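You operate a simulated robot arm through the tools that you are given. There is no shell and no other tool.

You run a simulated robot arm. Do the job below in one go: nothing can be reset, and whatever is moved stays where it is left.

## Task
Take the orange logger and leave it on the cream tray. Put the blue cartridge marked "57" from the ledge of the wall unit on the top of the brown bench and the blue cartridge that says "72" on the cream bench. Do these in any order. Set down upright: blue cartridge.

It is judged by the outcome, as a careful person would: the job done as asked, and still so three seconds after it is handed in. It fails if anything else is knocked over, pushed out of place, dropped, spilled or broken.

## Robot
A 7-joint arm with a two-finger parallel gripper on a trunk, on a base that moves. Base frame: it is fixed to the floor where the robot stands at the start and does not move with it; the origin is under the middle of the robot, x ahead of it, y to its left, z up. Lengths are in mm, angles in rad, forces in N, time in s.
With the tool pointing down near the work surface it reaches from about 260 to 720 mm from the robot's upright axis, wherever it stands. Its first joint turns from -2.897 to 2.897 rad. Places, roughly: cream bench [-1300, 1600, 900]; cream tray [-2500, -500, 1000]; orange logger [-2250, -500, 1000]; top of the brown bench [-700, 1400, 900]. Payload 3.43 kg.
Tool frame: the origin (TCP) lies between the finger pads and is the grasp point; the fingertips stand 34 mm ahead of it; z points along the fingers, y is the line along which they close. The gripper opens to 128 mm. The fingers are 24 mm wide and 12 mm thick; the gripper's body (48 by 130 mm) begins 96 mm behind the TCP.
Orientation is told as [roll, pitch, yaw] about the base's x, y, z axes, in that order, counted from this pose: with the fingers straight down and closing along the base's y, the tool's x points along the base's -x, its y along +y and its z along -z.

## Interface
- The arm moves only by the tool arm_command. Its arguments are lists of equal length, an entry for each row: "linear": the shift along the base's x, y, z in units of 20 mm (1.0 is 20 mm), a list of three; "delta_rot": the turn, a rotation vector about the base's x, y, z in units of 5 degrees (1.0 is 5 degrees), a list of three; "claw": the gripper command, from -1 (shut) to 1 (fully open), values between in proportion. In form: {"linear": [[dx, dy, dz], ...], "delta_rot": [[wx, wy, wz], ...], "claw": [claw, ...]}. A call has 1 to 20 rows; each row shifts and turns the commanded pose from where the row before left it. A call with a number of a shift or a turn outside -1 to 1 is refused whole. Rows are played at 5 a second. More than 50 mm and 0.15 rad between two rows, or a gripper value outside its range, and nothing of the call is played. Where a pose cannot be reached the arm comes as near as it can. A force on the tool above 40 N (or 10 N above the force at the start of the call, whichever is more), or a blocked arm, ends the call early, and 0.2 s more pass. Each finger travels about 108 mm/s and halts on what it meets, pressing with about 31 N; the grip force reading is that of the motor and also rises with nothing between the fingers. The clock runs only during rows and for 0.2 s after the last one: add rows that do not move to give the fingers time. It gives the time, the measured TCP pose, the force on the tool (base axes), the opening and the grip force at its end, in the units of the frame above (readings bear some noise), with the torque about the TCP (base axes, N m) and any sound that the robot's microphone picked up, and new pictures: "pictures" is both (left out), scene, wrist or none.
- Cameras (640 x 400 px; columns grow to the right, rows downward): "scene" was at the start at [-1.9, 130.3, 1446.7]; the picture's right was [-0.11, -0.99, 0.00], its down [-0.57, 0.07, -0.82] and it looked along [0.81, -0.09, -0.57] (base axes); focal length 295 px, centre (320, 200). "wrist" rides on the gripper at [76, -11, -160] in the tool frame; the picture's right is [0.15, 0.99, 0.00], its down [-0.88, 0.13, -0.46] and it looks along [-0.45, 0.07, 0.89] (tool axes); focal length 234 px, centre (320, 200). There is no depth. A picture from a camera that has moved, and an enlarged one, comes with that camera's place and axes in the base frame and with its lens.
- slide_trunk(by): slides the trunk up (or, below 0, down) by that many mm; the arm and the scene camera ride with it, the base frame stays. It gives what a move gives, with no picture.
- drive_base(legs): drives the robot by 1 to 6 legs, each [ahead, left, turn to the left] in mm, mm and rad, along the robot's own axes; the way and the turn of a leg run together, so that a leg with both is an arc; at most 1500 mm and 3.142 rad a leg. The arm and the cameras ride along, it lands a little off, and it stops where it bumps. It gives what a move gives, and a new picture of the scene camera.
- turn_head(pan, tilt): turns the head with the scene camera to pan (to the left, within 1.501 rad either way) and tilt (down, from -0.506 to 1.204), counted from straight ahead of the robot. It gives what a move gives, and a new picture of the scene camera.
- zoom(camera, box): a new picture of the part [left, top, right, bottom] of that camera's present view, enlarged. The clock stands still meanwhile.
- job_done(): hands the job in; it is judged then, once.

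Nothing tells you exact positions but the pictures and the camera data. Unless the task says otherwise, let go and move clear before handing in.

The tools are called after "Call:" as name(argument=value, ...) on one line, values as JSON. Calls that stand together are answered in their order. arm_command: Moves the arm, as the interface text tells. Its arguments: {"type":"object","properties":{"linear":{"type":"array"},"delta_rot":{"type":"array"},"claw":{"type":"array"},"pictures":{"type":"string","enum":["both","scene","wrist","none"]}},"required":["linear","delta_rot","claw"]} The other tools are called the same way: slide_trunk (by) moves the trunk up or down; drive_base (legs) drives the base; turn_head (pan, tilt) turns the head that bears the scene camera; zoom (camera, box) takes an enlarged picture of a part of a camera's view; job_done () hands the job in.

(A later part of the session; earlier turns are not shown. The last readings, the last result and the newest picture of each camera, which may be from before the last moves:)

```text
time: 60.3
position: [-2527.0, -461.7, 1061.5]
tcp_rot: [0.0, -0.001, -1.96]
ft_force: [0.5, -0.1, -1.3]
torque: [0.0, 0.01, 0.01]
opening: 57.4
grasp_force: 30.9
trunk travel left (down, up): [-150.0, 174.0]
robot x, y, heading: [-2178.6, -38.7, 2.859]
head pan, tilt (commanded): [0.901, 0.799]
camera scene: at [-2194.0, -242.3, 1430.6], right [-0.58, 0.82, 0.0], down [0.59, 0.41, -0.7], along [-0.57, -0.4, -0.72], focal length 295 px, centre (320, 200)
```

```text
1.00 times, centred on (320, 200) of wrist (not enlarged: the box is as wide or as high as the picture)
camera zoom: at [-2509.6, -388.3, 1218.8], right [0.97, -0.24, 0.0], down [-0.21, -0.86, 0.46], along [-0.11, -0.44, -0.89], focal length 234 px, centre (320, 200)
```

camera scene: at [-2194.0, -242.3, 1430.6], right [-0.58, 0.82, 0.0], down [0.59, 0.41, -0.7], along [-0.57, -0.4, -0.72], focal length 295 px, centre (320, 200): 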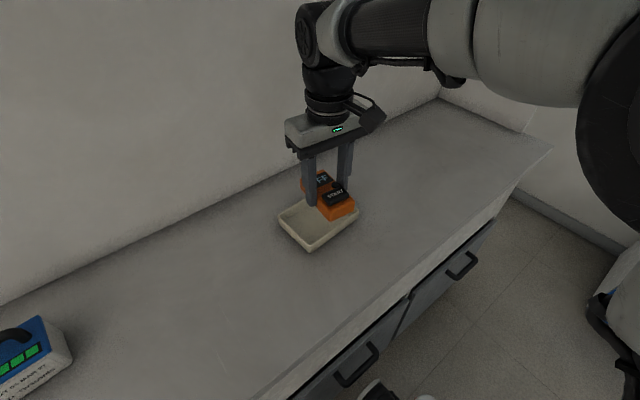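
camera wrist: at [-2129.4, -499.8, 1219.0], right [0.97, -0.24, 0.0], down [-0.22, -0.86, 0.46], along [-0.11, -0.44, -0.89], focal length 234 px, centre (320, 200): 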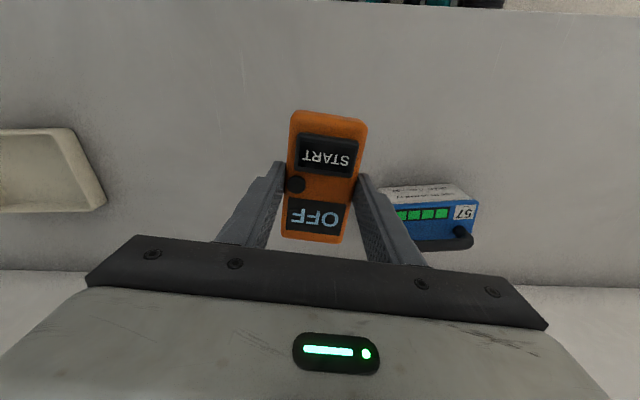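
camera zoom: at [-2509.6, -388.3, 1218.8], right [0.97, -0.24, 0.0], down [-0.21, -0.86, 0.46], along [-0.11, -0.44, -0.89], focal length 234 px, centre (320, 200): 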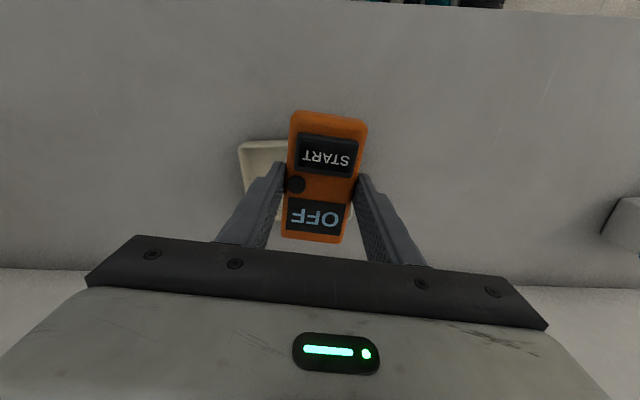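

The tray is under and slightly beyond the gripper. I'll zoom on it to get its corners.

Call:
zoom(camera="scene", box=[260, 150, 380, 270])

Call:
zoom(camera="wrist", box=[200, 90, 400, 260])

```text
3.33 times, centred on (320, 210) of scene
camera zoom: at [-2194.0, -242.3, 1430.6], right [-0.58, 0.82, 0.0], down [0.59, 0.41, -0.7], along [-0.57, -0.4, -0.72], focal length 982 px, centre (320, 167)
```

zoom: 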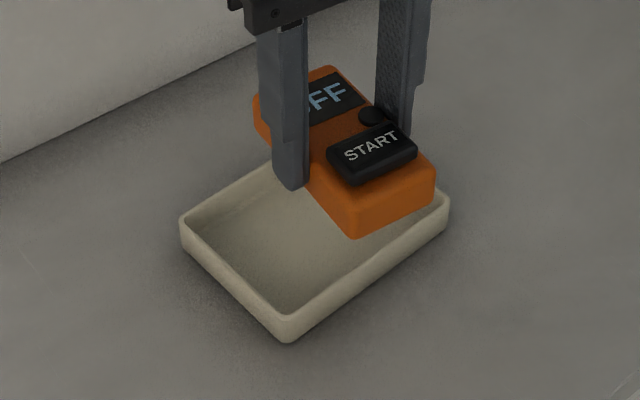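

```text
2.35 times, centred on (300, 175) of wrist
camera zoom: at [-2509.6, -388.3, 1218.8], right [0.97, -0.24, 0.0], down [-0.21, -0.86, 0.46], along [-0.11, -0.44, -0.89], focal length 551 px, centre (367, 259)
```

zoom: 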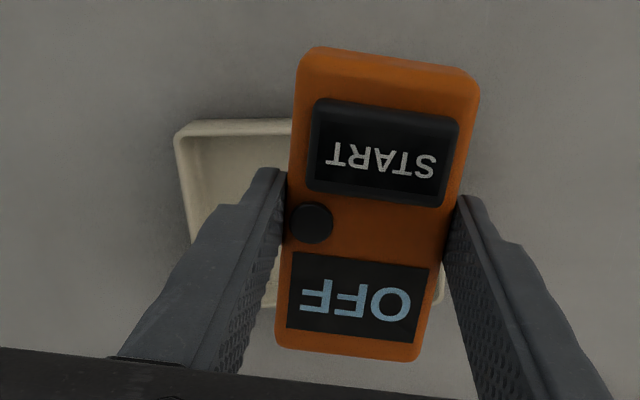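

The tray measures about 157×114 mm with its long side along the unit, centred near (-2574,-515). The logger must lie along the long side, so I'll rotate the gripper about -80° while moving over the tray centre.

Call:
arm_command(linear=[[-0.156, -0.164, 0], [-0.156, -0.164, 0], [-0.156, -0.164, 0], [-0.156, -0.164, 0], [-0.156, -0.164, 0], [-0.156, -0.164, 0], [-0.156, -0.164, 0], [-0.156, -0.164, 0], [-0.156, -0.164, 0], [-0.156, -0.164, 0], [-0.156, -0.164, 0], [-0.156, -0.164, 0], [-0.156, -0.164, 0], [-0.156, -0.164, 0], [-0.156, -0.164, 0], [-0.156, -0.164, 0]], delta_rot=[[0, 0, -0.985], [0, 0, -0.985], [0, 0, -0.985], [0, 0, -0.985], [0, 0, -0.985], [0, 0, -0.985], [0, 0, -0.985], [0, 0, -0.985], [0, 0, -0.985], [0, 0, -0.985], [0, 0, -0.985], [0, 0, -0.985], [0, 0, -0.985], [0, 0, -0.985], [0, 0, -0.985], [0, 0, -0.985]], claw=[-1, -1, -1, -1, -1, -1, -1, -1, -1, -1, -1, -1, -1, -1, -1, -1], pictures="both")

```text
time: 63.7
position: [-2576.8, -515.0, 1060.7]
tcp_rot: [0.0, 0.001, 2.948]
ft_force: [-0.2, -0.3, -2.4]
torque: [-0.01, -0.02, 0.01]
opening: 57.6
grasp_force: 31.8
trunk travel left (down, up): [-150.0, 174.0]
robot x, y, heading: [-2173.5, -37.8, 2.853]
head pan, tilt (commanded): [0.901, 0.799]
camera scene: at [-2194.1, -242.2, 1430.6], right [-0.58, 0.82, 0.0], down [0.59, 0.41, -0.7], along [-0.57, -0.4, -0.72], focal length 295 px, centre (320, 200)
camera wrist: at [-2501.3, -518.9, 1218.7], right [-0.05, -1.0, 0.0], down [-0.89, 0.04, 0.46], along [-0.46, 0.02, -0.89], focal length 234 px, centre (320, 200)
```

scene: 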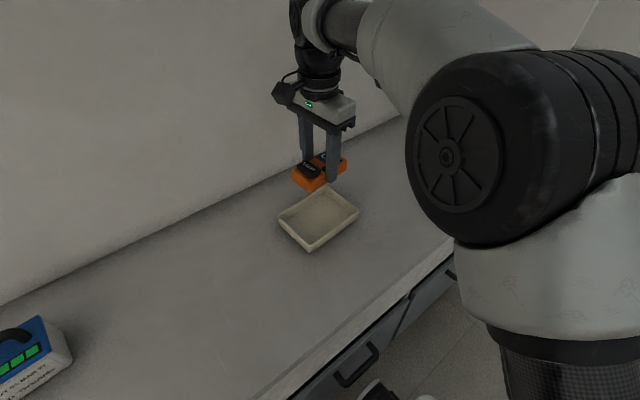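
wrist: 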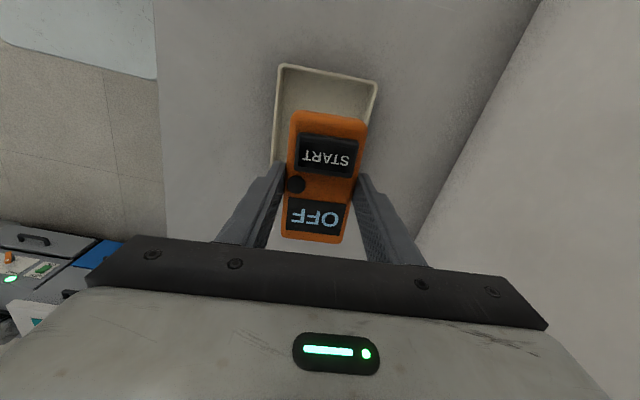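

The logger now lies along the tray's long side above it. I'll zoom to check alignment.

Call:
zoom(camera="scene", box=[270, 140, 370, 260])

Call:
zoom(camera="wrist", box=[240, 50, 420, 250])

```text
3.33 times, centred on (320, 200) of scene
camera zoom: at [-2194.1, -242.2, 1430.6], right [-0.58, 0.82, 0.0], down [0.59, 0.41, -0.7], along [-0.57, -0.4, -0.72], focal length 982 px, centre (320, 200)
```

zoom: 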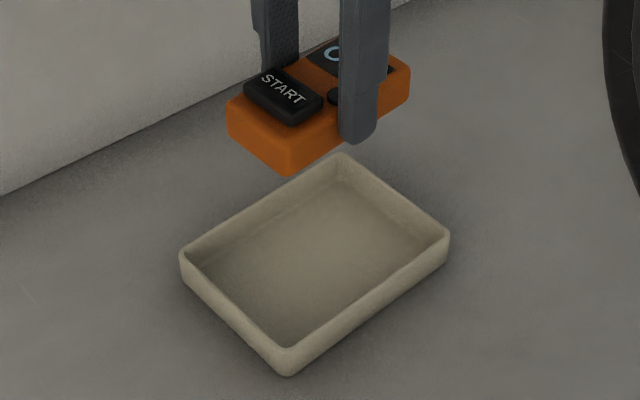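

```text
2.00 times, centred on (330, 150) of wrist
camera zoom: at [-2501.3, -518.9, 1218.7], right [-0.05, -1.0, 0.0], down [-0.89, 0.04, 0.46], along [-0.46, 0.02, -0.89], focal length 468 px, centre (300, 300)
```

zoom: 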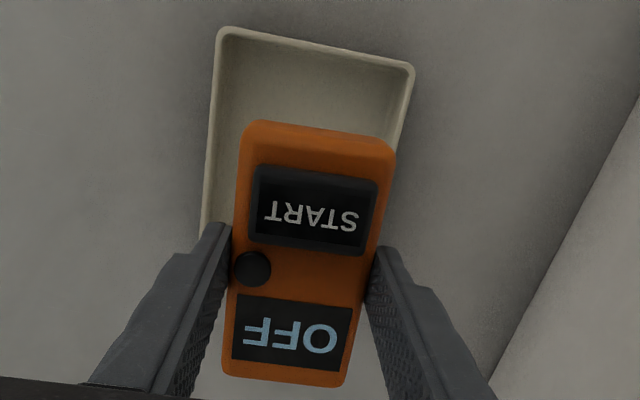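

Alignment is within about 2 mm. I'll lower the logger into the tray to just above the floor.

Call:
arm_command(linear=[[0.13, 0.03, -1], [0, 0, -1], [0, 0, -1], [0, 0, -1], [0, 0, -1], [0, 0, -0.8], [0, 0, -0.4], [0, 0, 0]], delta_rot=[[0, 0, -0.1], [0, 0, 0], [0, 0, 0], [0, 0, 0], [0, 0, 0], [0, 0, 0], [0, 0, 0], [0, 0, 0]], claw=[-1, -1, -1, -1, -1, -1, -1, -1], pictures="both")

Call:
zoom(camera="scene", box=[270, 140, 370, 260])

```text
time: 65.5
position: [-2574.6, -514.0, 937.3]
tcp_rot: [0.0, 0.001, 2.941]
ft_force: [-0.2, 0.3, -1.4]
torque: [0.05, 0.0, 0.01]
opening: 57.2
grasp_force: 31.0
trunk travel left (down, up): [-150.0, 174.0]
robot x, y, heading: [-2178.8, -37.0, 2.857]
head pan, tilt (commanded): [0.901, 0.799]
camera scene: at [-2194.1, -242.3, 1430.6], right [-0.58, 0.82, 0.0], down [0.59, 0.41, -0.7], along [-0.57, -0.4, -0.72], focal length 295 px, centre (320, 200)
camera wrist: at [-2498.6, -519.4, 1094.6], right [-0.05, -1.0, 0.0], down [-0.89, 0.05, 0.46], along [-0.45, 0.03, -0.89], focal length 234 px, centre (320, 200)
```

scene: 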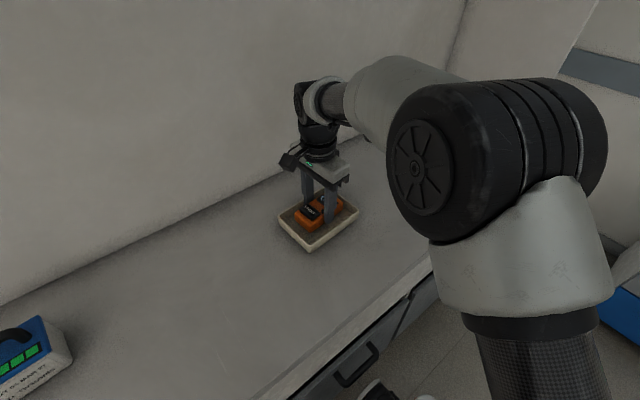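
wrist: 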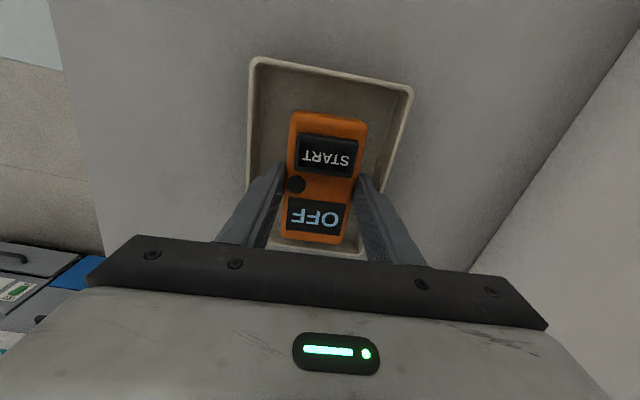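

```text
3.33 times, centred on (320, 200) of scene
camera zoom: at [-2194.1, -242.3, 1430.6], right [-0.58, 0.82, 0.0], down [0.59, 0.41, -0.7], along [-0.57, -0.4, -0.72], focal length 982 px, centre (320, 200)
```

zoom: 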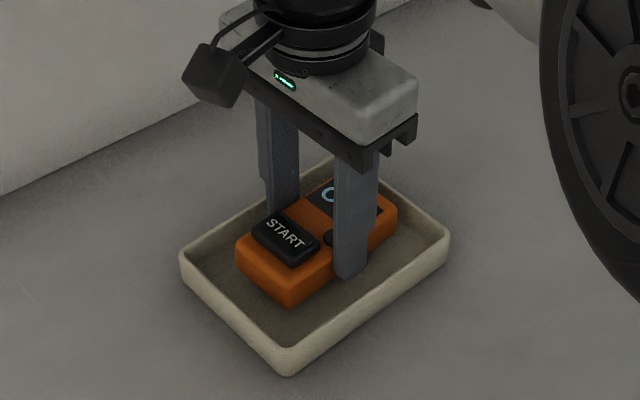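

The logger sits centred in the tray. I'll lower in small steps and watch the force.

Call:
arm_command(linear=[[0, 0, -0.15], [0, 0, -0.15], [0, 0, 0]], delta_rot=[[0, 0, 0], [0, 0, 0], [0, 0, 0]], claw=[-1, -1, -1], pictures="none")

Call:
arm_command(linear=[[0, 0, -0.12], [0, 0, 0]], delta_rot=[[0, 0, 0], [0, 0, 0]], claw=[-1, -1], pictures="none")

```text
time: 66.3
position: [-2574.1, -514.4, 930.7]
tcp_rot: [-0.001, 0.001, 2.94]
ft_force: [0.0, -0.1, -1.8]
torque: [-0.03, 0.02, 0.0]
opening: 57.0
grasp_force: 30.6
trunk travel left (down, up): [-150.0, 174.0]
robot x, y, heading: [-2170.9, -39.7, 2.854]
head pan, tilt (commanded): [0.901, 0.799]
```

```text
time: 66.9
position: [-2574.3, -514.6, 927.3]
tcp_rot: [0.0, -0.002, 2.94]
ft_force: [0.6, -0.3, -1.6]
torque: [-0.01, 0.03, 0.0]
opening: 57.4
grasp_force: 30.8
trunk travel left (down, up): [-150.0, 174.0]
robot x, y, heading: [-2174.1, -37.9, 2.854]
head pan, tilt (commanded): [0.901, 0.799]
```

Call:
arm_command(linear=[[0, 0, -0.1], [0, 0, 0]], delta_rot=[[0, 0, 0], [0, 0, 0]], claw=[-1, -1], pictures="none")

Call:
zoom(camera="scene", box=[280, 170, 360, 250])

```text
time: 67.5
position: [-2574.5, -513.8, 927.6]
tcp_rot: [0.001, 0.0, 2.942]
ft_force: [-0.3, -0.3, -2.3]
torque: [0.0, 0.04, 0.0]
opening: 57.7
grasp_force: 31.0
trunk travel left (down, up): [-150.0, 174.0]
robot x, y, heading: [-2175.4, -36.3, 2.857]
head pan, tilt (commanded): [0.901, 0.799]
```

```text
5.00 times, centred on (320, 210) of scene
camera zoom: at [-2194.0, -242.3, 1430.6], right [-0.58, 0.82, 0.0], down [0.59, 0.41, -0.7], along [-0.57, -0.4, -0.72], focal length 1473 px, centre (320, 150)
```

zoom: 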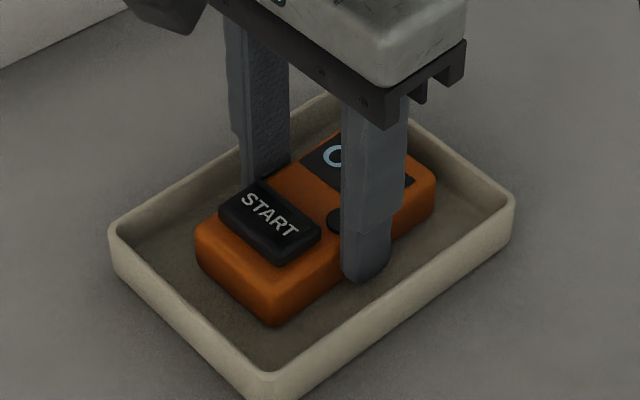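

Call:
arm_command(linear=[[0, 0, -0.1], [0, 0, 0]], delta_rot=[[0, 0, 0], [0, 0, 0]], claw=[-1, -1], pictures="none")

```text
time: 68.1
position: [-2574.1, -515.1, 926.0]
tcp_rot: [0.001, -0.002, 2.942]
ft_force: [-0.8, 1.8, 12.6]
torque: [0.23, -0.42, 0.03]
opening: 57.4
grasp_force: 31.1
trunk travel left (down, up): [-150.0, 174.0]
robot x, y, heading: [-2179.6, -36.2, 2.857]
head pan, tilt (commanded): [0.901, 0.799]
```

Contact with the tray floor is felt (12.6 N). I'll open just enough to free the logger without touching the tray walls, then rise.

Call:
arm_command(linear=[[0, 0, 0.02], [0, 0, 0], [0, 0, 0]], delta_rot=[[0, 0, 0], [0, 0, 0], [0, 0, 0]], claw=[0.08, 0.08, 0.08], pictures="both")

Call:
zoom(camera="scene", box=[280, 170, 360, 250])

```text
time: 68.9
position: [-2574.7, -514.7, 924.8]
tcp_rot: [-0.001, 0.0, 2.941]
ft_force: [0.6, 0.9, -0.6]
torque: [0.0, -0.01, -0.02]
opening: 68.9
grasp_force: 0.1
trunk travel left (down, up): [-150.0, 174.0]
robot x, y, heading: [-2175.8, -35.1, 2.857]
head pan, tilt (commanded): [0.901, 0.799]
camera scene: at [-2194.0, -242.2, 1430.6], right [-0.58, 0.82, 0.0], down [0.59, 0.41, -0.7], along [-0.57, -0.4, -0.72], focal length 295 px, centre (320, 200)
camera wrist: at [-2498.3, -519.0, 1082.9], right [-0.05, -1.0, 0.0], down [-0.89, 0.05, 0.46], along [-0.45, 0.02, -0.89], focal length 234 px, centre (320, 200)
```

scene: 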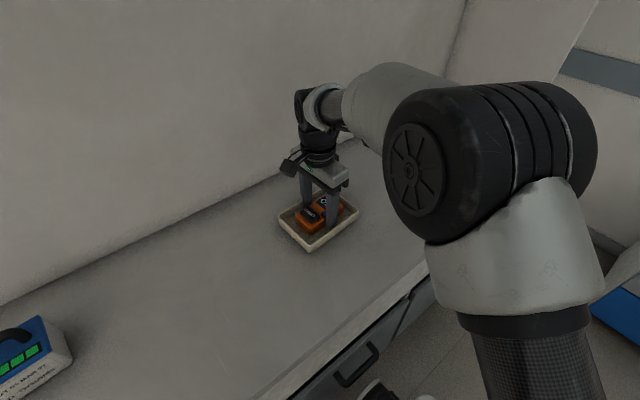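
wrist: 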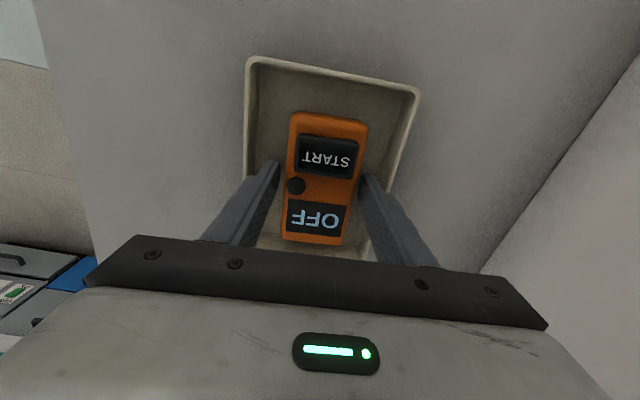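

```text
5.00 times, centred on (320, 210) of scene
camera zoom: at [-2194.0, -242.2, 1430.6], right [-0.58, 0.82, 0.0], down [0.59, 0.41, -0.7], along [-0.57, -0.4, -0.72], focal length 1473 px, centre (320, 150)
```

zoom: 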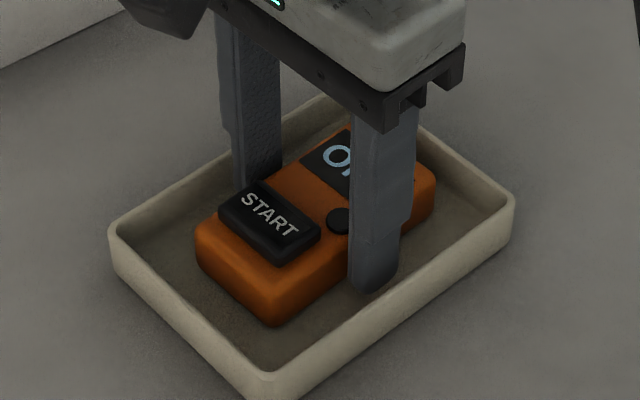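

The logger rests in the tray, free of the fingers. I'll rise straight up.

Call:
arm_command(linear=[[0, 0, 0.5], [0, 0, 1], [0, 0, 1], [0, 0, 1], [0, 0, 1], [0, 0, 1], [0, 0, 1], [0, 0, 1], [0, 0, 1], [0, 0, 0]], delta_rot=[[0, 0, 0], [0, 0, 0], [0, 0, 0], [0, 0, 0], [0, 0, 0], [0, 0, 0], [0, 0, 0], [0, 0, 0], [0, 0, 0], [0, 0, 0]], claw=[0.08, 0.08, 0.08, 0.08, 0.08, 0.08, 0.08, 0.08, 0.08, 0.08], pictures="both")

```text
time: 71.1
position: [-2574.0, -513.1, 1096.7]
tcp_rot: [-0.001, -0.001, 2.942]
ft_force: [0.0, 0.1, 0.6]
torque: [0.01, 0.01, 0.03]
opening: 69.1
grasp_force: 0.1
trunk travel left (down, up): [-150.0, 174.0]
robot x, y, heading: [-2174.6, -37.5, 2.856]
head pan, tilt (commanded): [0.901, 0.799]
camera scene: at [-2194.0, -242.2, 1430.6], right [-0.58, 0.82, 0.0], down [0.59, 0.41, -0.7], along [-0.57, -0.4, -0.72], focal length 295 px, centre (320, 200)
camera wrist: at [-2499.1, -518.5, 1255.1], right [-0.05, -1.0, 0.0], down [-0.89, 0.05, 0.46], along [-0.46, 0.02, -0.89], focal length 234 px, centre (320, 200)
```

scene: 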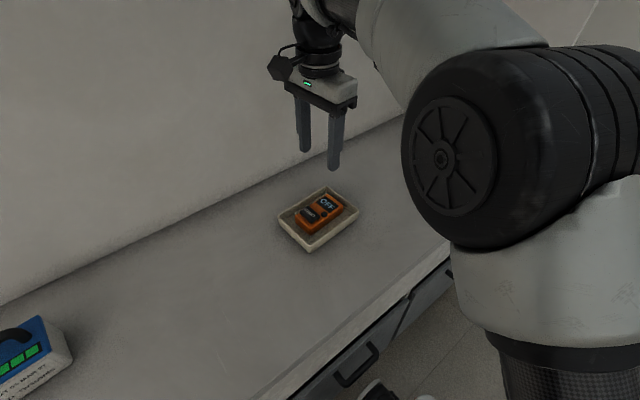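
wrist: 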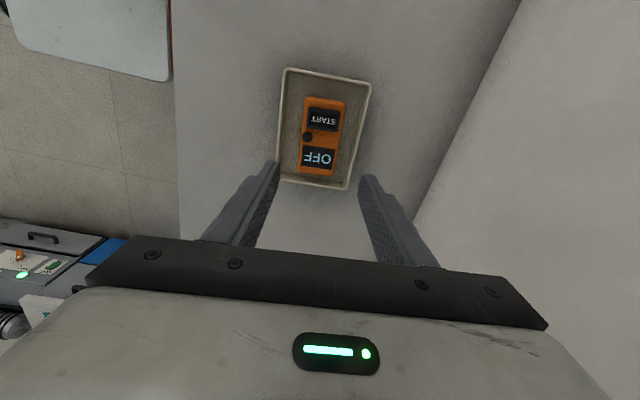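

The logger is neatly in the tray. Next, cartridge 57: I'll raise the arm a bit more, then back the base up about 540 mm.

Call:
arm_command(linear=[[0, 0, 1], [0, 0, 1], [0, 0, 0]], delta_rot=[[0, 0, 0], [0, 0, 0], [0, 0, 0]], claw=[0.2, 0.2, 0.2], pictures="none")

Call:
drive_base(legs=[[-530, 0, 0]])

Call:
zoom(camera="wrist", box=[0, 0, 640, 400])

```text
time: 71.9
position: [-2574.1, -512.9, 1136.1]
tcp_rot: [0.0, -0.001, 2.941]
ft_force: [-0.2, -0.1, 0.0]
torque: [0.0, 0.01, 0.02]
opening: 76.7
grasp_force: 0.1
trunk travel left (down, up): [-150.0, 174.0]
robot x, y, heading: [-2178.4, -37.2, 2.854]
head pan, tilt (commanded): [0.901, 0.799]
```

```text
time: 75.0
position: [-2065.9, -663.4, 1136.6]
tcp_rot: [0.0, 0.0, 2.935]
ft_force: [0.3, -1.1, 0.5]
torque: [-0.01, -0.01, 0.0]
opening: 76.9
grasp_force: 0.2
trunk travel left (down, up): [-150.0, 174.0]
robot x, y, heading: [-1660.8, -190.5, 2.848]
head pan, tilt (commanded): [0.901, 0.799]
camera scene: at [-1684.8, -393.1, 1430.6], right [-0.57, 0.82, 0.0], down [0.59, 0.41, -0.7], along [-0.57, -0.4, -0.72], focal length 295 px, centre (320, 200)
```

scene: 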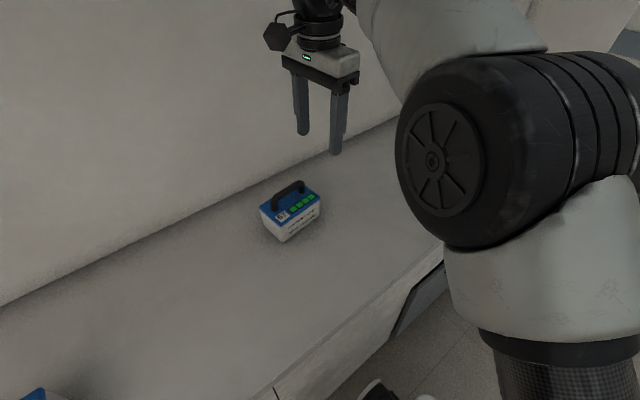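

```text
1.00 times, centred on (320, 200) of wrist (not enlarged: the box is as wide or as high as the picture)
camera zoom: at [-1990.7, -668.0, 1294.1], right [-0.06, -1.0, 0.0], down [-0.89, 0.05, 0.46], along [-0.45, 0.03, -0.89], focal length 234 px, centre (320, 200)
```

zoom: 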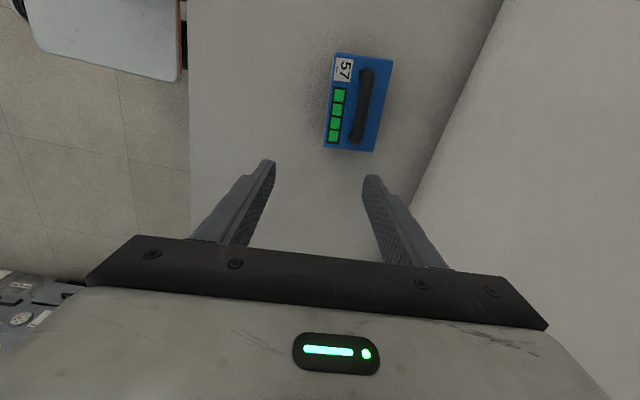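

The cartridge 57 is under the gripper's near side. I'll zoom in on both cameras to locate its handle.

Call:
zoom(camera="wrist", box=[300, 40, 420, 160])

Call:
zoom(camera="scene", box=[240, 160, 340, 250])

```text
3.33 times, centred on (360, 100) of wrist
camera zoom: at [-1990.7, -668.0, 1294.1], right [-0.06, -1.0, 0.0], down [-0.89, 0.05, 0.46], along [-0.45, 0.03, -0.89], focal length 781 px, centre (187, 533)
```

zoom: 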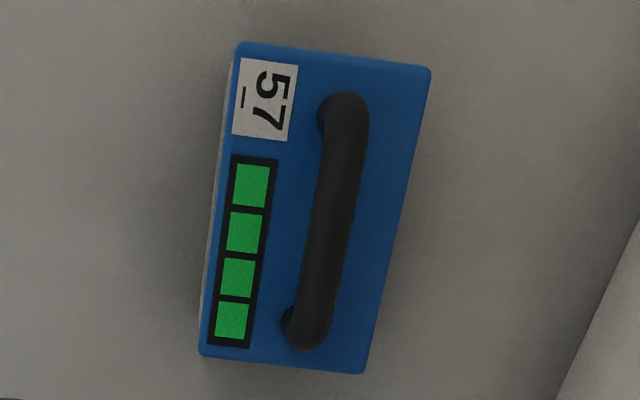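

```text
4.44 times, centred on (290, 205) of scene
camera zoom: at [-1684.8, -393.1, 1430.6], right [-0.57, 0.82, 0.0], down [0.59, 0.41, -0.7], along [-0.57, -0.4, -0.72], focal length 1310 px, centre (453, 178)
```

zoom: 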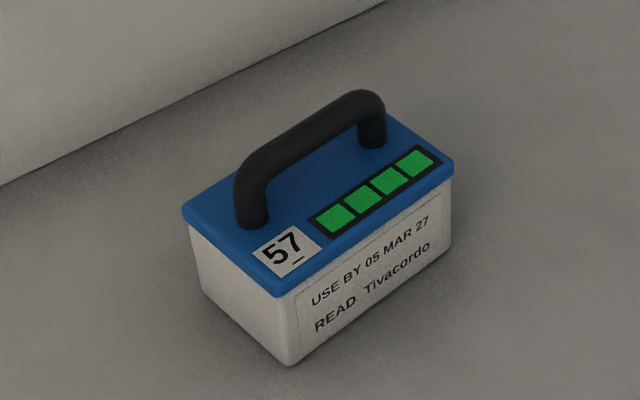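

The lid top is at z≈949 and the handle bar top at z≈994, with the handle centre near (-2025,-716) along the unit. I'll move over it and come down part way.

Call:
arm_command(linear=[[0.67, -0.87, 0], [0.67, -0.87, 0], [0.68, -0.86, 0], [0, 0, -1], [0, 0, -1], [0, 0, -1], [0, 0, -0.9], [0, 0, 0]], delta_rot=[[0, 0, 0.2], [0, 0, 0.2], [0, 0, 0.2], [0, 0, 0], [0, 0, 0], [0, 0, 0], [0, 0, 0], [0, 0, 0]], claw=[0.2, 0.2, 0.2, 0.2, 0.2, 0.2, 0.2, 0.2], pictures="both")

Call:
zoom(camera="wrist", box=[220, 80, 420, 260])

Call:
zoom(camera="scene", box=[240, 130, 350, 250])

```text
time: 76.8
position: [-2025.1, -714.9, 1057.0]
tcp_rot: [0.0, 0.0, 2.986]
ft_force: [-0.6, 0.1, -0.1]
torque: [0.01, 0.06, 0.0]
opening: 76.6
grasp_force: 0.0
trunk travel left (down, up): [-150.0, 174.0]
robot x, y, heading: [-1668.0, -185.7, 2.855]
head pan, tilt (commanded): [0.901, 0.799]
camera scene: at [-1684.8, -393.1, 1430.6], right [-0.57, 0.82, 0.0], down [0.59, 0.41, -0.7], along [-0.57, -0.4, -0.72], focal length 295 px, centre (320, 200)
camera wrist: at [-1950.2, -716.4, 1215.6], right [-0.01, -1.0, 0.0], down [-0.89, 0.01, 0.46], along [-0.46, 0.0, -0.89], focal length 234 px, centre (320, 200)
```

scene: 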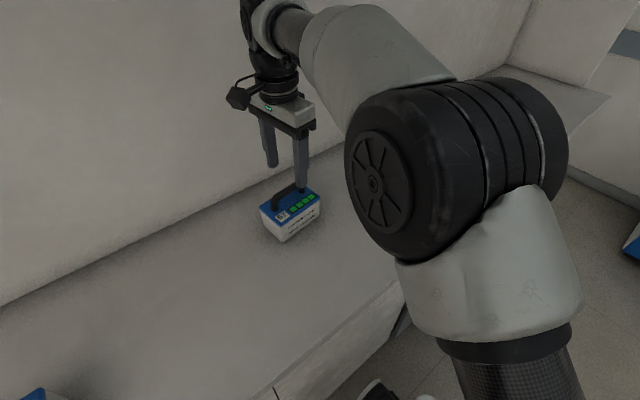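
wrist: 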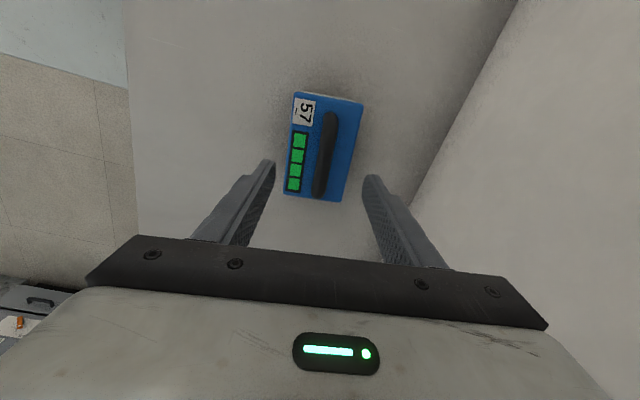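

```text
2.22 times, centred on (320, 170) of wrist
camera zoom: at [-1950.2, -716.4, 1215.6], right [-0.01, -1.0, 0.0], down [-0.89, 0.01, 0.46], along [-0.46, 0.0, -0.89], focal length 520 px, centre (320, 267)
```

zoom: 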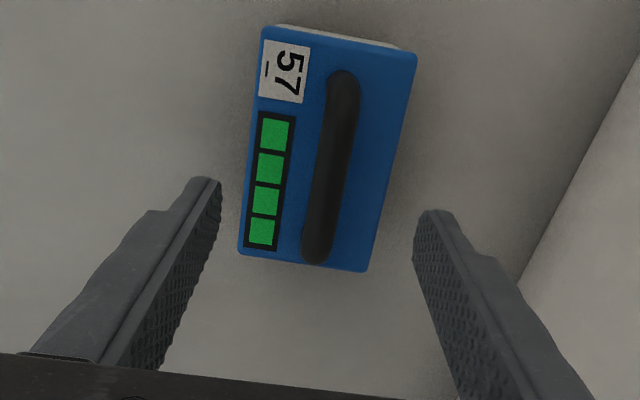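

```text
3.33 times, centred on (295, 190) of scene
camera zoom: at [-1684.8, -393.1, 1430.6], right [-0.57, 0.82, 0.0], down [0.59, 0.41, -0.7], along [-0.57, -0.4, -0.72], focal length 982 px, centre (403, 233)
```

zoom: 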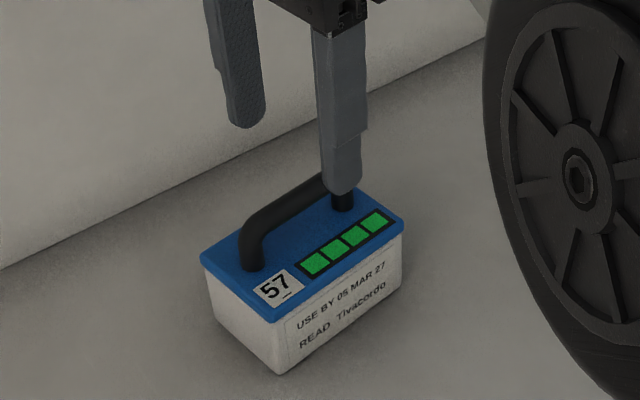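

Handle and gripper are aligned within a few millimetres. I'll fine-adjust and descend so the fingers straddle the handle bar just above the lid.

Call:
arm_command(linear=[[0.19, -0.1, -0.6], [0, 0, -1], [0, 0, -1], [0, 0, -0.7], [0, 0, 0]], delta_rot=[[0, 0, 0.1], [0, 0, 0], [0, 0, 0], [0, 0, 0], [0, 0, 0]], claw=[0.1, 0.0, 0.0, 0.0, 0.0], pictures="both")

Call:
zoom(camera="scene", box=[240, 150, 350, 250])

Call:
zoom(camera="wrist", box=[220, 80, 420, 260])

```text
time: 78.0
position: [-2025.1, -716.2, 992.0]
tcp_rot: [0.0, 0.0, 2.998]
ft_force: [-0.2, 0.0, 0.6]
torque: [0.01, -0.03, 0.0]
opening: 64.3
grasp_force: 0.1
trunk travel left (down, up): [-150.0, 174.0]
robot x, y, heading: [-1664.9, -188.2, 2.85]
head pan, tilt (commanded): [0.901, 0.799]
camera scene: at [-1684.8, -393.1, 1430.6], right [-0.57, 0.82, 0.0], down [0.59, 0.41, -0.7], along [-0.57, -0.4, -0.72], focal length 295 px, centre (320, 200)
camera wrist: at [-1948.8, -718.2, 1149.5], right [0.0, -1.0, 0.0], down [-0.89, 0.0, 0.46], along [-0.46, 0.0, -0.89], focal length 234 px, centre (320, 200)
```

scene: 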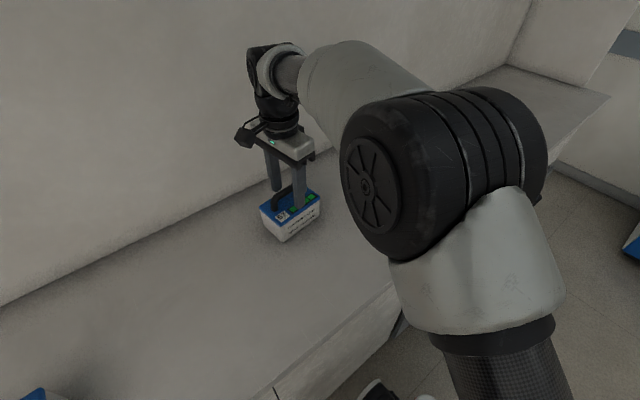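
wrist: 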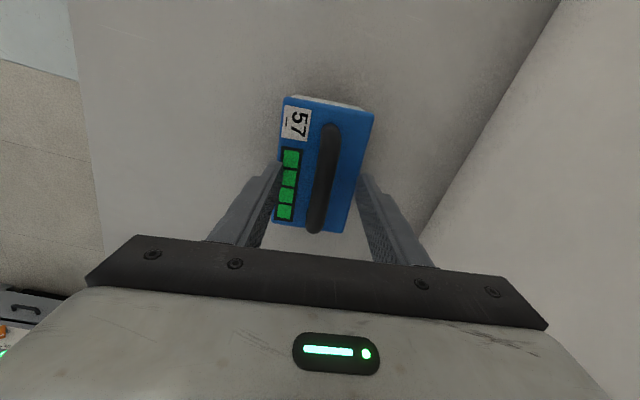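

```text
4.00 times, centred on (295, 200) of scene
camera zoom: at [-1684.8, -393.1, 1430.6], right [-0.57, 0.82, 0.0], down [0.59, 0.41, -0.7], along [-0.57, -0.4, -0.72], focal length 1179 px, centre (420, 200)
```

zoom: 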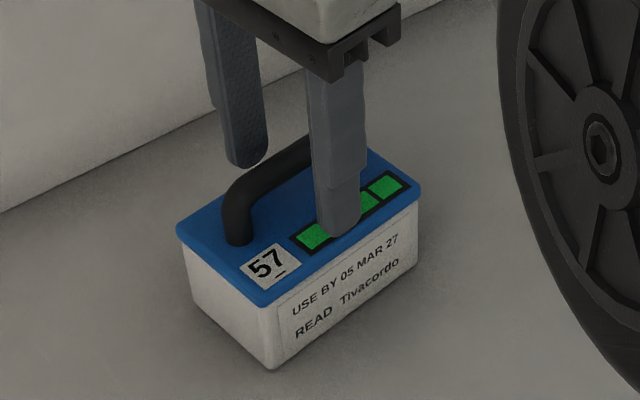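

```text
2.22 times, centred on (320, 170) of wrist
camera zoom: at [-1948.8, -718.2, 1149.5], right [0.0, -1.0, 0.0], down [-0.89, 0.0, 0.46], along [-0.46, 0.0, -0.89], focal length 520 px, centre (320, 267)
```

zoom: 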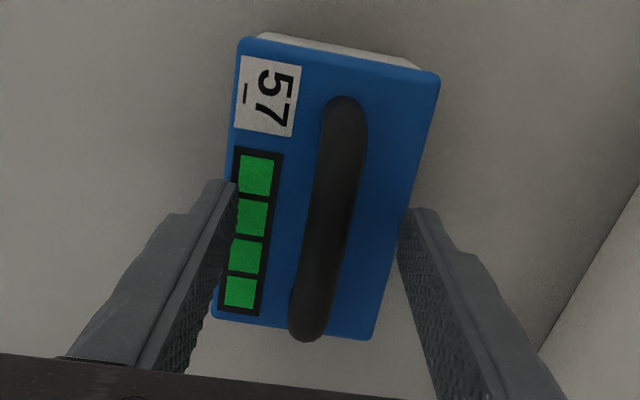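

The fingers straddle the handle with tips just above the lid, centred on the box. I'll close on the handle.

Call:
arm_command(linear=[[0, 0, -0.1], [0, 0, 0], [0, 0, 0], [0, 0, 0], [0, 0, 0]], delta_rot=[[0, 0, 0], [0, 0, 0], [0, 0, 0], [0, 0, 0], [0, 0, 0]], claw=[0, -0.5, -1, -1, -1], pictures="both")

Call:
zoom(camera="scene", box=[240, 150, 350, 250])

```text
time: 79.2
position: [-2024.0, -718.4, 989.2]
tcp_rot: [0.001, 0.0, 2.998]
ft_force: [0.3, -2.1, -0.3]
torque: [-0.01, 0.02, 0.02]
opening: 15.9
grasp_force: 30.5
trunk travel left (down, up): [-150.0, 174.0]
robot x, y, heading: [-1666.4, -185.3, 2.849]
head pan, tilt (commanded): [0.901, 0.799]
camera scene: at [-1684.7, -393.2, 1430.6], right [-0.57, 0.82, 0.0], down [0.59, 0.41, -0.7], along [-0.57, -0.4, -0.72], focal length 295 px, centre (320, 200)
camera wrist: at [-1948.0, -718.2, 1148.0], right [0.0, -1.0, 0.0], down [-0.89, 0.0, 0.46], along [-0.46, 0.0, -0.89], focal length 234 px, centre (320, 200)
```

scene: 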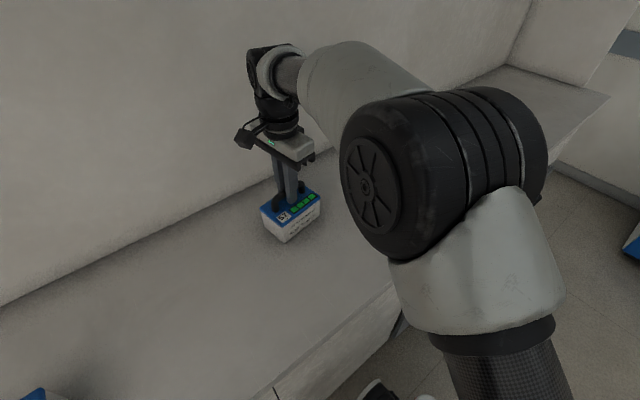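
wrist: 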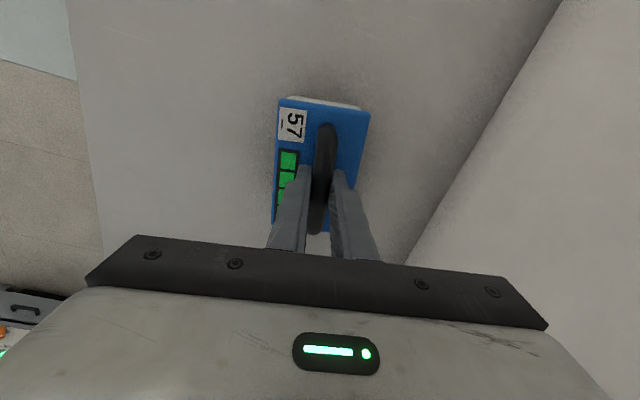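

```text
4.00 times, centred on (295, 200) of scene
camera zoom: at [-1684.7, -393.2, 1430.6], right [-0.57, 0.82, 0.0], down [0.59, 0.41, -0.7], along [-0.57, -0.4, -0.72], focal length 1179 px, centre (420, 200)
```

zoom: 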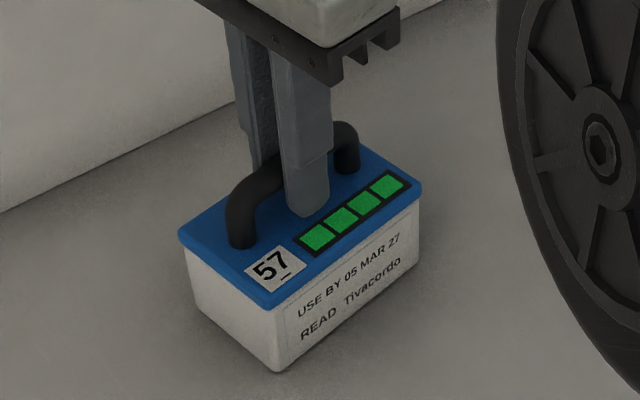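

The handle is gripped (16 mm). I'll lift and check weight and tilt.

Call:
arm_command(linear=[[0, 0, 0.2], [0, 0, 0.3], [0, 0, 0.5], [0, 0, 1], [0, 0, 1], [0, 0, 1], [0, 0, 1], [0, 0, 1], [0, 0, 0]], delta_rot=[[0, 0, 0], [0, 0, 0], [0, 0, 0], [0, 0, 0], [0, 0, 0], [0, 0, 0], [0, 0, 0], [0, 0, 0], [0, 0, 0]], claw=[-1, -1, -1, -1, -1, -1, -1, -1, -1], pictures="both")

Call:
zoom(camera="scene", box=[220, 100, 350, 230])

```text
time: 81.2
position: [-2022.2, -718.4, 1110.5]
tcp_rot: [-0.003, -0.001, 2.997]
ft_force: [-0.5, 0.1, -4.6]
torque: [-0.01, -0.01, -0.03]
opening: 15.3
grasp_force: 30.8
trunk travel left (down, up): [-150.0, 174.0]
robot x, y, heading: [-1666.7, -189.4, 2.85]
head pan, tilt (commanded): [0.901, 0.799]
camera scene: at [-1684.9, -393.3, 1430.5], right [-0.57, 0.82, 0.0], down [0.59, 0.41, -0.7], along [-0.57, -0.4, -0.72], focal length 295 px, centre (320, 200)
camera wrist: at [-1946.2, -717.9, 1268.2], right [0.0, -1.0, 0.0], down [-0.89, 0.0, 0.46], along [-0.46, 0.0, -0.89], focal length 234 px, centre (320, 200)
```

scene: 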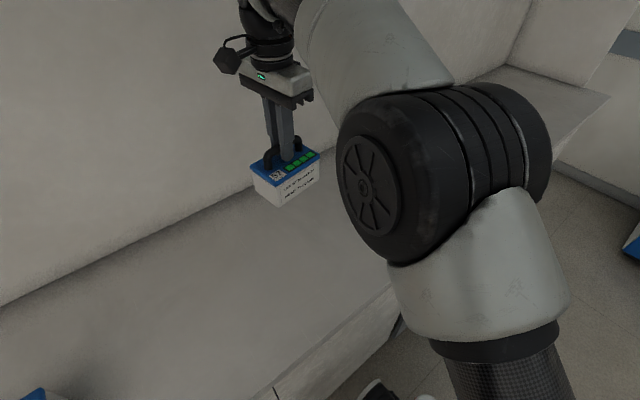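
wrist: 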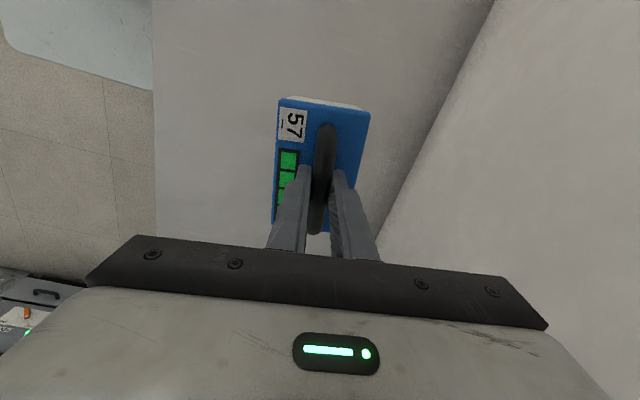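

```text
3.08 times, centred on (285, 165) of scene
camera zoom: at [-1684.9, -393.3, 1430.5], right [-0.57, 0.82, 0.0], down [0.59, 0.41, -0.7], along [-0.57, -0.4, -0.72], focal length 907 px, centre (428, 308)
```

zoom: 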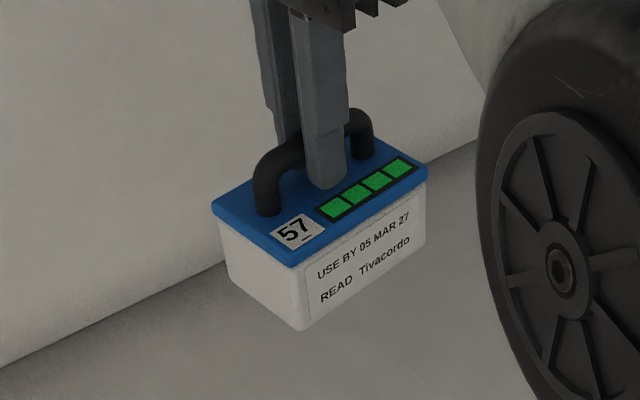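

The 57 cartridge hangs level, about 0.47 kg. Before moving I'll look to the right towards the brown and cream benches.

Call:
turn_head(pan=-1.2, tilt=0.4)

Call:
turn_head(pan=-0.6, tilt=0.4)

```text
time: 83.2
position: [-2022.5, -718.1, 1110.7]
tcp_rot: [-0.002, 0.0, 2.998]
ft_force: [0.3, 0.3, -4.9]
torque: [0.0, -0.01, 0.03]
opening: 15.4
grasp_force: 30.9
trunk travel left (down, up): [-150.0, 174.0]
robot x, y, heading: [-1664.1, -186.9, 2.855]
head pan, tilt (commanded): [-1.201, 0.4]
camera scene: at [-1626.4, -254.8, 1465.7], right [1.0, 0.08, 0.0], down [0.03, -0.39, -0.92], along [-0.07, 0.92, -0.39], focal length 295 px, centre (320, 200)
```

scene: 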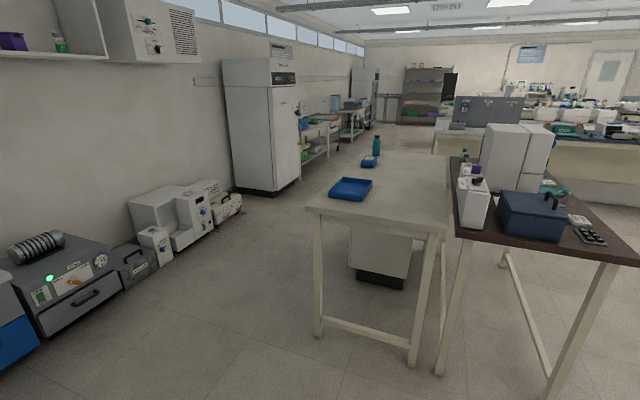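

```text
time: 84.2
position: [-2022.3, -716.5, 1109.6]
tcp_rot: [-0.002, 0.001, 2.996]
ft_force: [0.0, -0.8, -4.9]
torque: [-0.06, -0.02, 0.02]
opening: 15.6
grasp_force: 31.1
trunk travel left (down, up): [-150.0, 174.0]
robot x, y, heading: [-1665.7, -186.1, 2.854]
head pan, tilt (commanded): [-0.6, 0.4]
camera scene: at [-1677.1, -275.1, 1465.7], right [0.78, 0.63, 0.0], down [0.24, -0.3, -0.92], along [-0.58, 0.72, -0.39], focal length 295 px, centre (320, 200)
```

scene: 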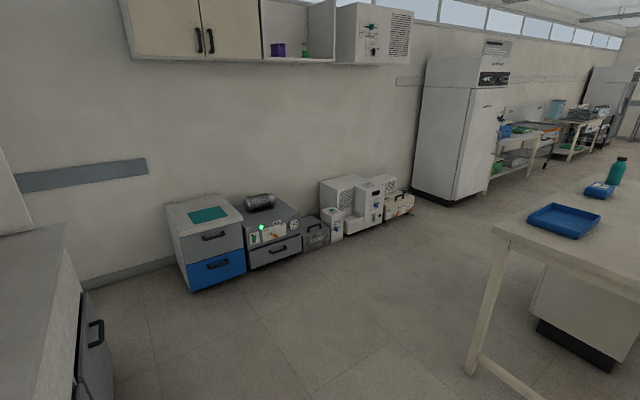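

I can see the cream bench (with a blue tray, blue item and bottle) and the brown bench side by side, their short ends facing me. I'll zoom in for free space.

Call:
turn_head(pan=-1.3, tilt=0.4)

Call:
zoom(camera="scene", box=[250, 110, 450, 260])

Call:
zoom(camera="scene", box=[380, 120, 620, 280])

```text
time: 85.2
position: [-2021.5, -717.5, 1110.8]
tcp_rot: [0.0, 0.0, 2.997]
ft_force: [0.3, 0.3, -4.8]
torque: [-0.02, 0.01, 0.03]
opening: 15.3
grasp_force: 31.1
trunk travel left (down, up): [-150.0, 174.0]
robot x, y, heading: [-1664.2, -188.4, 2.847]
head pan, tilt (commanded): [-1.3, 0.4]
camera scene: at [-1617.2, -254.5, 1465.7], right [1.0, -0.02, 0.0], down [-0.01, -0.39, -0.92], along [0.02, 0.92, -0.39], focal length 295 px, centre (320, 200)
```

scene: 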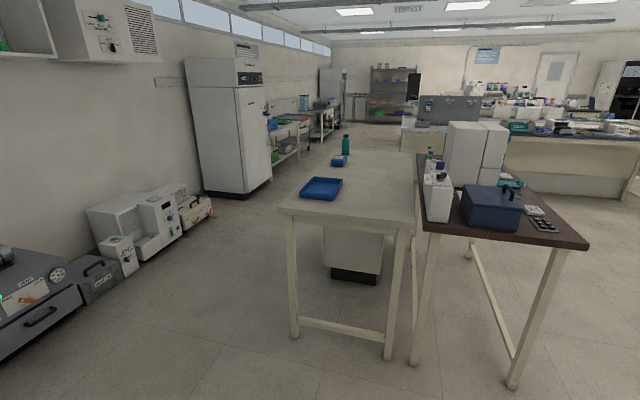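

```text
2.67 times, centred on (350, 185) of scene
camera zoom: at [-1617.2, -254.5, 1465.7], right [1.0, -0.02, 0.0], down [-0.01, -0.39, -0.92], along [0.02, 0.92, -0.39], focal length 786 px, centre (240, 240)
```

zoom: 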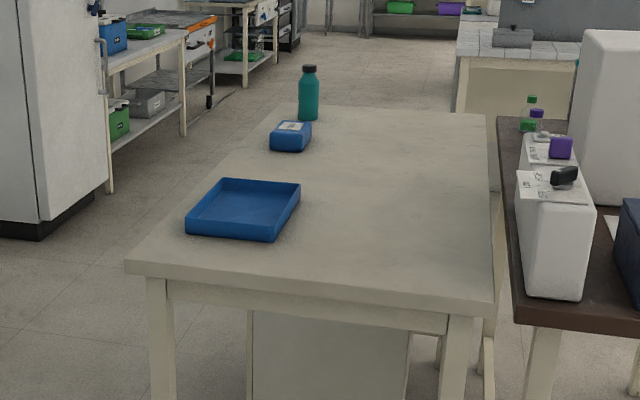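

```text
2.50 times, centred on (500, 200) of scene
camera zoom: at [-1617.2, -254.5, 1465.7], right [1.0, -0.02, 0.0], down [-0.01, -0.39, -0.92], along [0.02, 0.92, -0.39], focal length 737 px, centre (-130, 200)
```

zoom: 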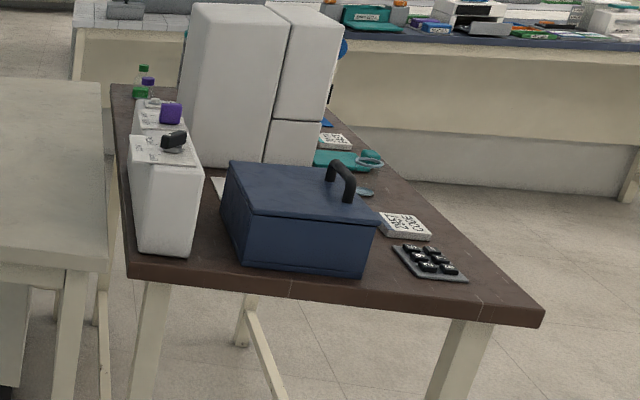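

Both benches have their tops near z≈870; the cream bench has ample free space, and the brown bench has a free patch along its front edge between the code card and the teal item. I'll retract the arm with the cartridge to a carrying pose before driving.

Call:
arm_command(linear=[[-0.13, 1, 0.2], [-0.13, 1, 0.2], [-0.13, 1, 0.2], [-0.13, 1, 0.2], [-0.13, 1, 0.2], [-0.13, 1, 0], [-0.13, 1, 0], [-0.13, 1, 0], [-0.13, 1, 0], [-0.13, 1, 0], [-0.13, 1, 0], [-0.13, 1, 0], [-0.13, 1, 0], [-0.13, 1, 0], [-0.13, 1, 0], [-0.13, 1, 0], [-0.13, 1, 0], [-0.13, 1, 0]], delta_rot=[[0, 0, 0], [0, 0, 0], [0, 0, 0], [0, 0, 0], [0, 0, 0], [0, 0, 0], [0, 0, 0], [0, 0, 0], [0, 0, 0], [0, 0, 0], [0, 0, 0], [0, 0, 0], [0, 0, 0], [0, 0, 0], [0, 0, 0], [0, 0, 0], [0, 0, 0], [0, 0, 0]], claw=[-1, -1, -1, -1, -1, -1, -1, -1, -1, -1, -1, -1, -1, -1, -1, -1, -1, -1], pictures="none")

Call:
arm_command(linear=[[-0.13, 1, 0], [-0.13, 1, 0], [-0.13, 1, 0], [-0.13, 1, 0], [-0.13, 1, 0], [-0.13, 1, 0], [-0.13, 1, 0], [-0.13, 1, 0], [-0.13, 1, 0], [-0.13, 1, 0]], delta_rot=[[0, 0, 0], [0, 0, 0], [0, 0, 0], [0, 0, 0], [0, 0, 0], [0, 0, 0], [0, 0, 0], [0, 0, 0], [0, 0, 0], [0, 0, 0]], claw=[-1, -1, -1, -1, -1, -1, -1, -1, -1, -1], pictures="both")

```text
time: 89.0
position: [-2069.3, -357.0, 1131.0]
tcp_rot: [0.0, 0.001, 2.998]
ft_force: [-0.2, -0.2, -4.5]
torque: [0.0, -0.03, 0.02]
opening: 15.3
grasp_force: 31.1
trunk travel left (down, up): [-150.0, 174.0]
robot x, y, heading: [-1666.0, -188.6, 2.851]
head pan, tilt (commanded): [-1.3, 0.4]
```

```text
time: 91.2
position: [-2096.7, -157.8, 1129.9]
tcp_rot: [0.0, 0.0, 3.0]
ft_force: [-0.3, -0.4, -4.5]
torque: [0.0, -0.01, 0.0]
opening: 15.2
grasp_force: 31.1
trunk travel left (down, up): [-150.0, 174.0]
robot x, y, heading: [-1668.8, -188.0, 2.851]
head pan, tilt (commanded): [-1.3, 0.4]
camera scene: at [-1617.2, -254.2, 1465.7], right [1.0, -0.02, 0.0], down [-0.01, -0.39, -0.92], along [0.02, 0.92, -0.39], focal length 295 px, centre (320, 200)
camera wrist: at [-2020.4, -158.3, 1288.9], right [0.0, -1.0, 0.0], down [-0.89, 0.0, 0.46], along [-0.46, 0.0, -0.89], focal length 234 px, centre (320, 200)
```

scene: 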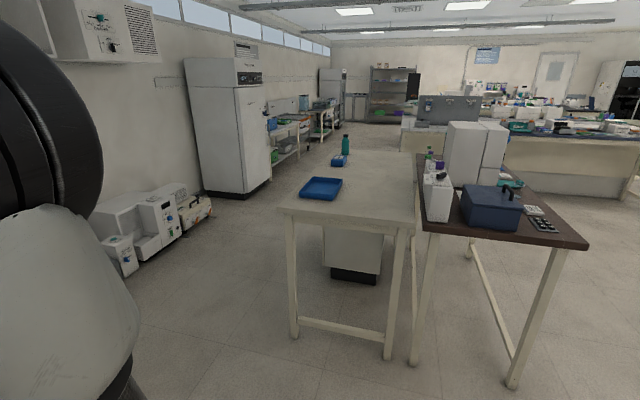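
wrist: 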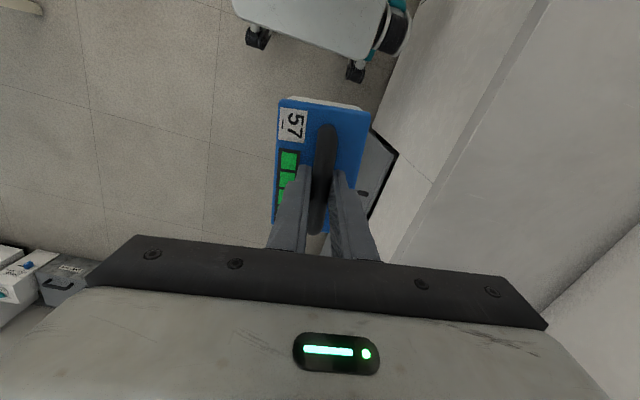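

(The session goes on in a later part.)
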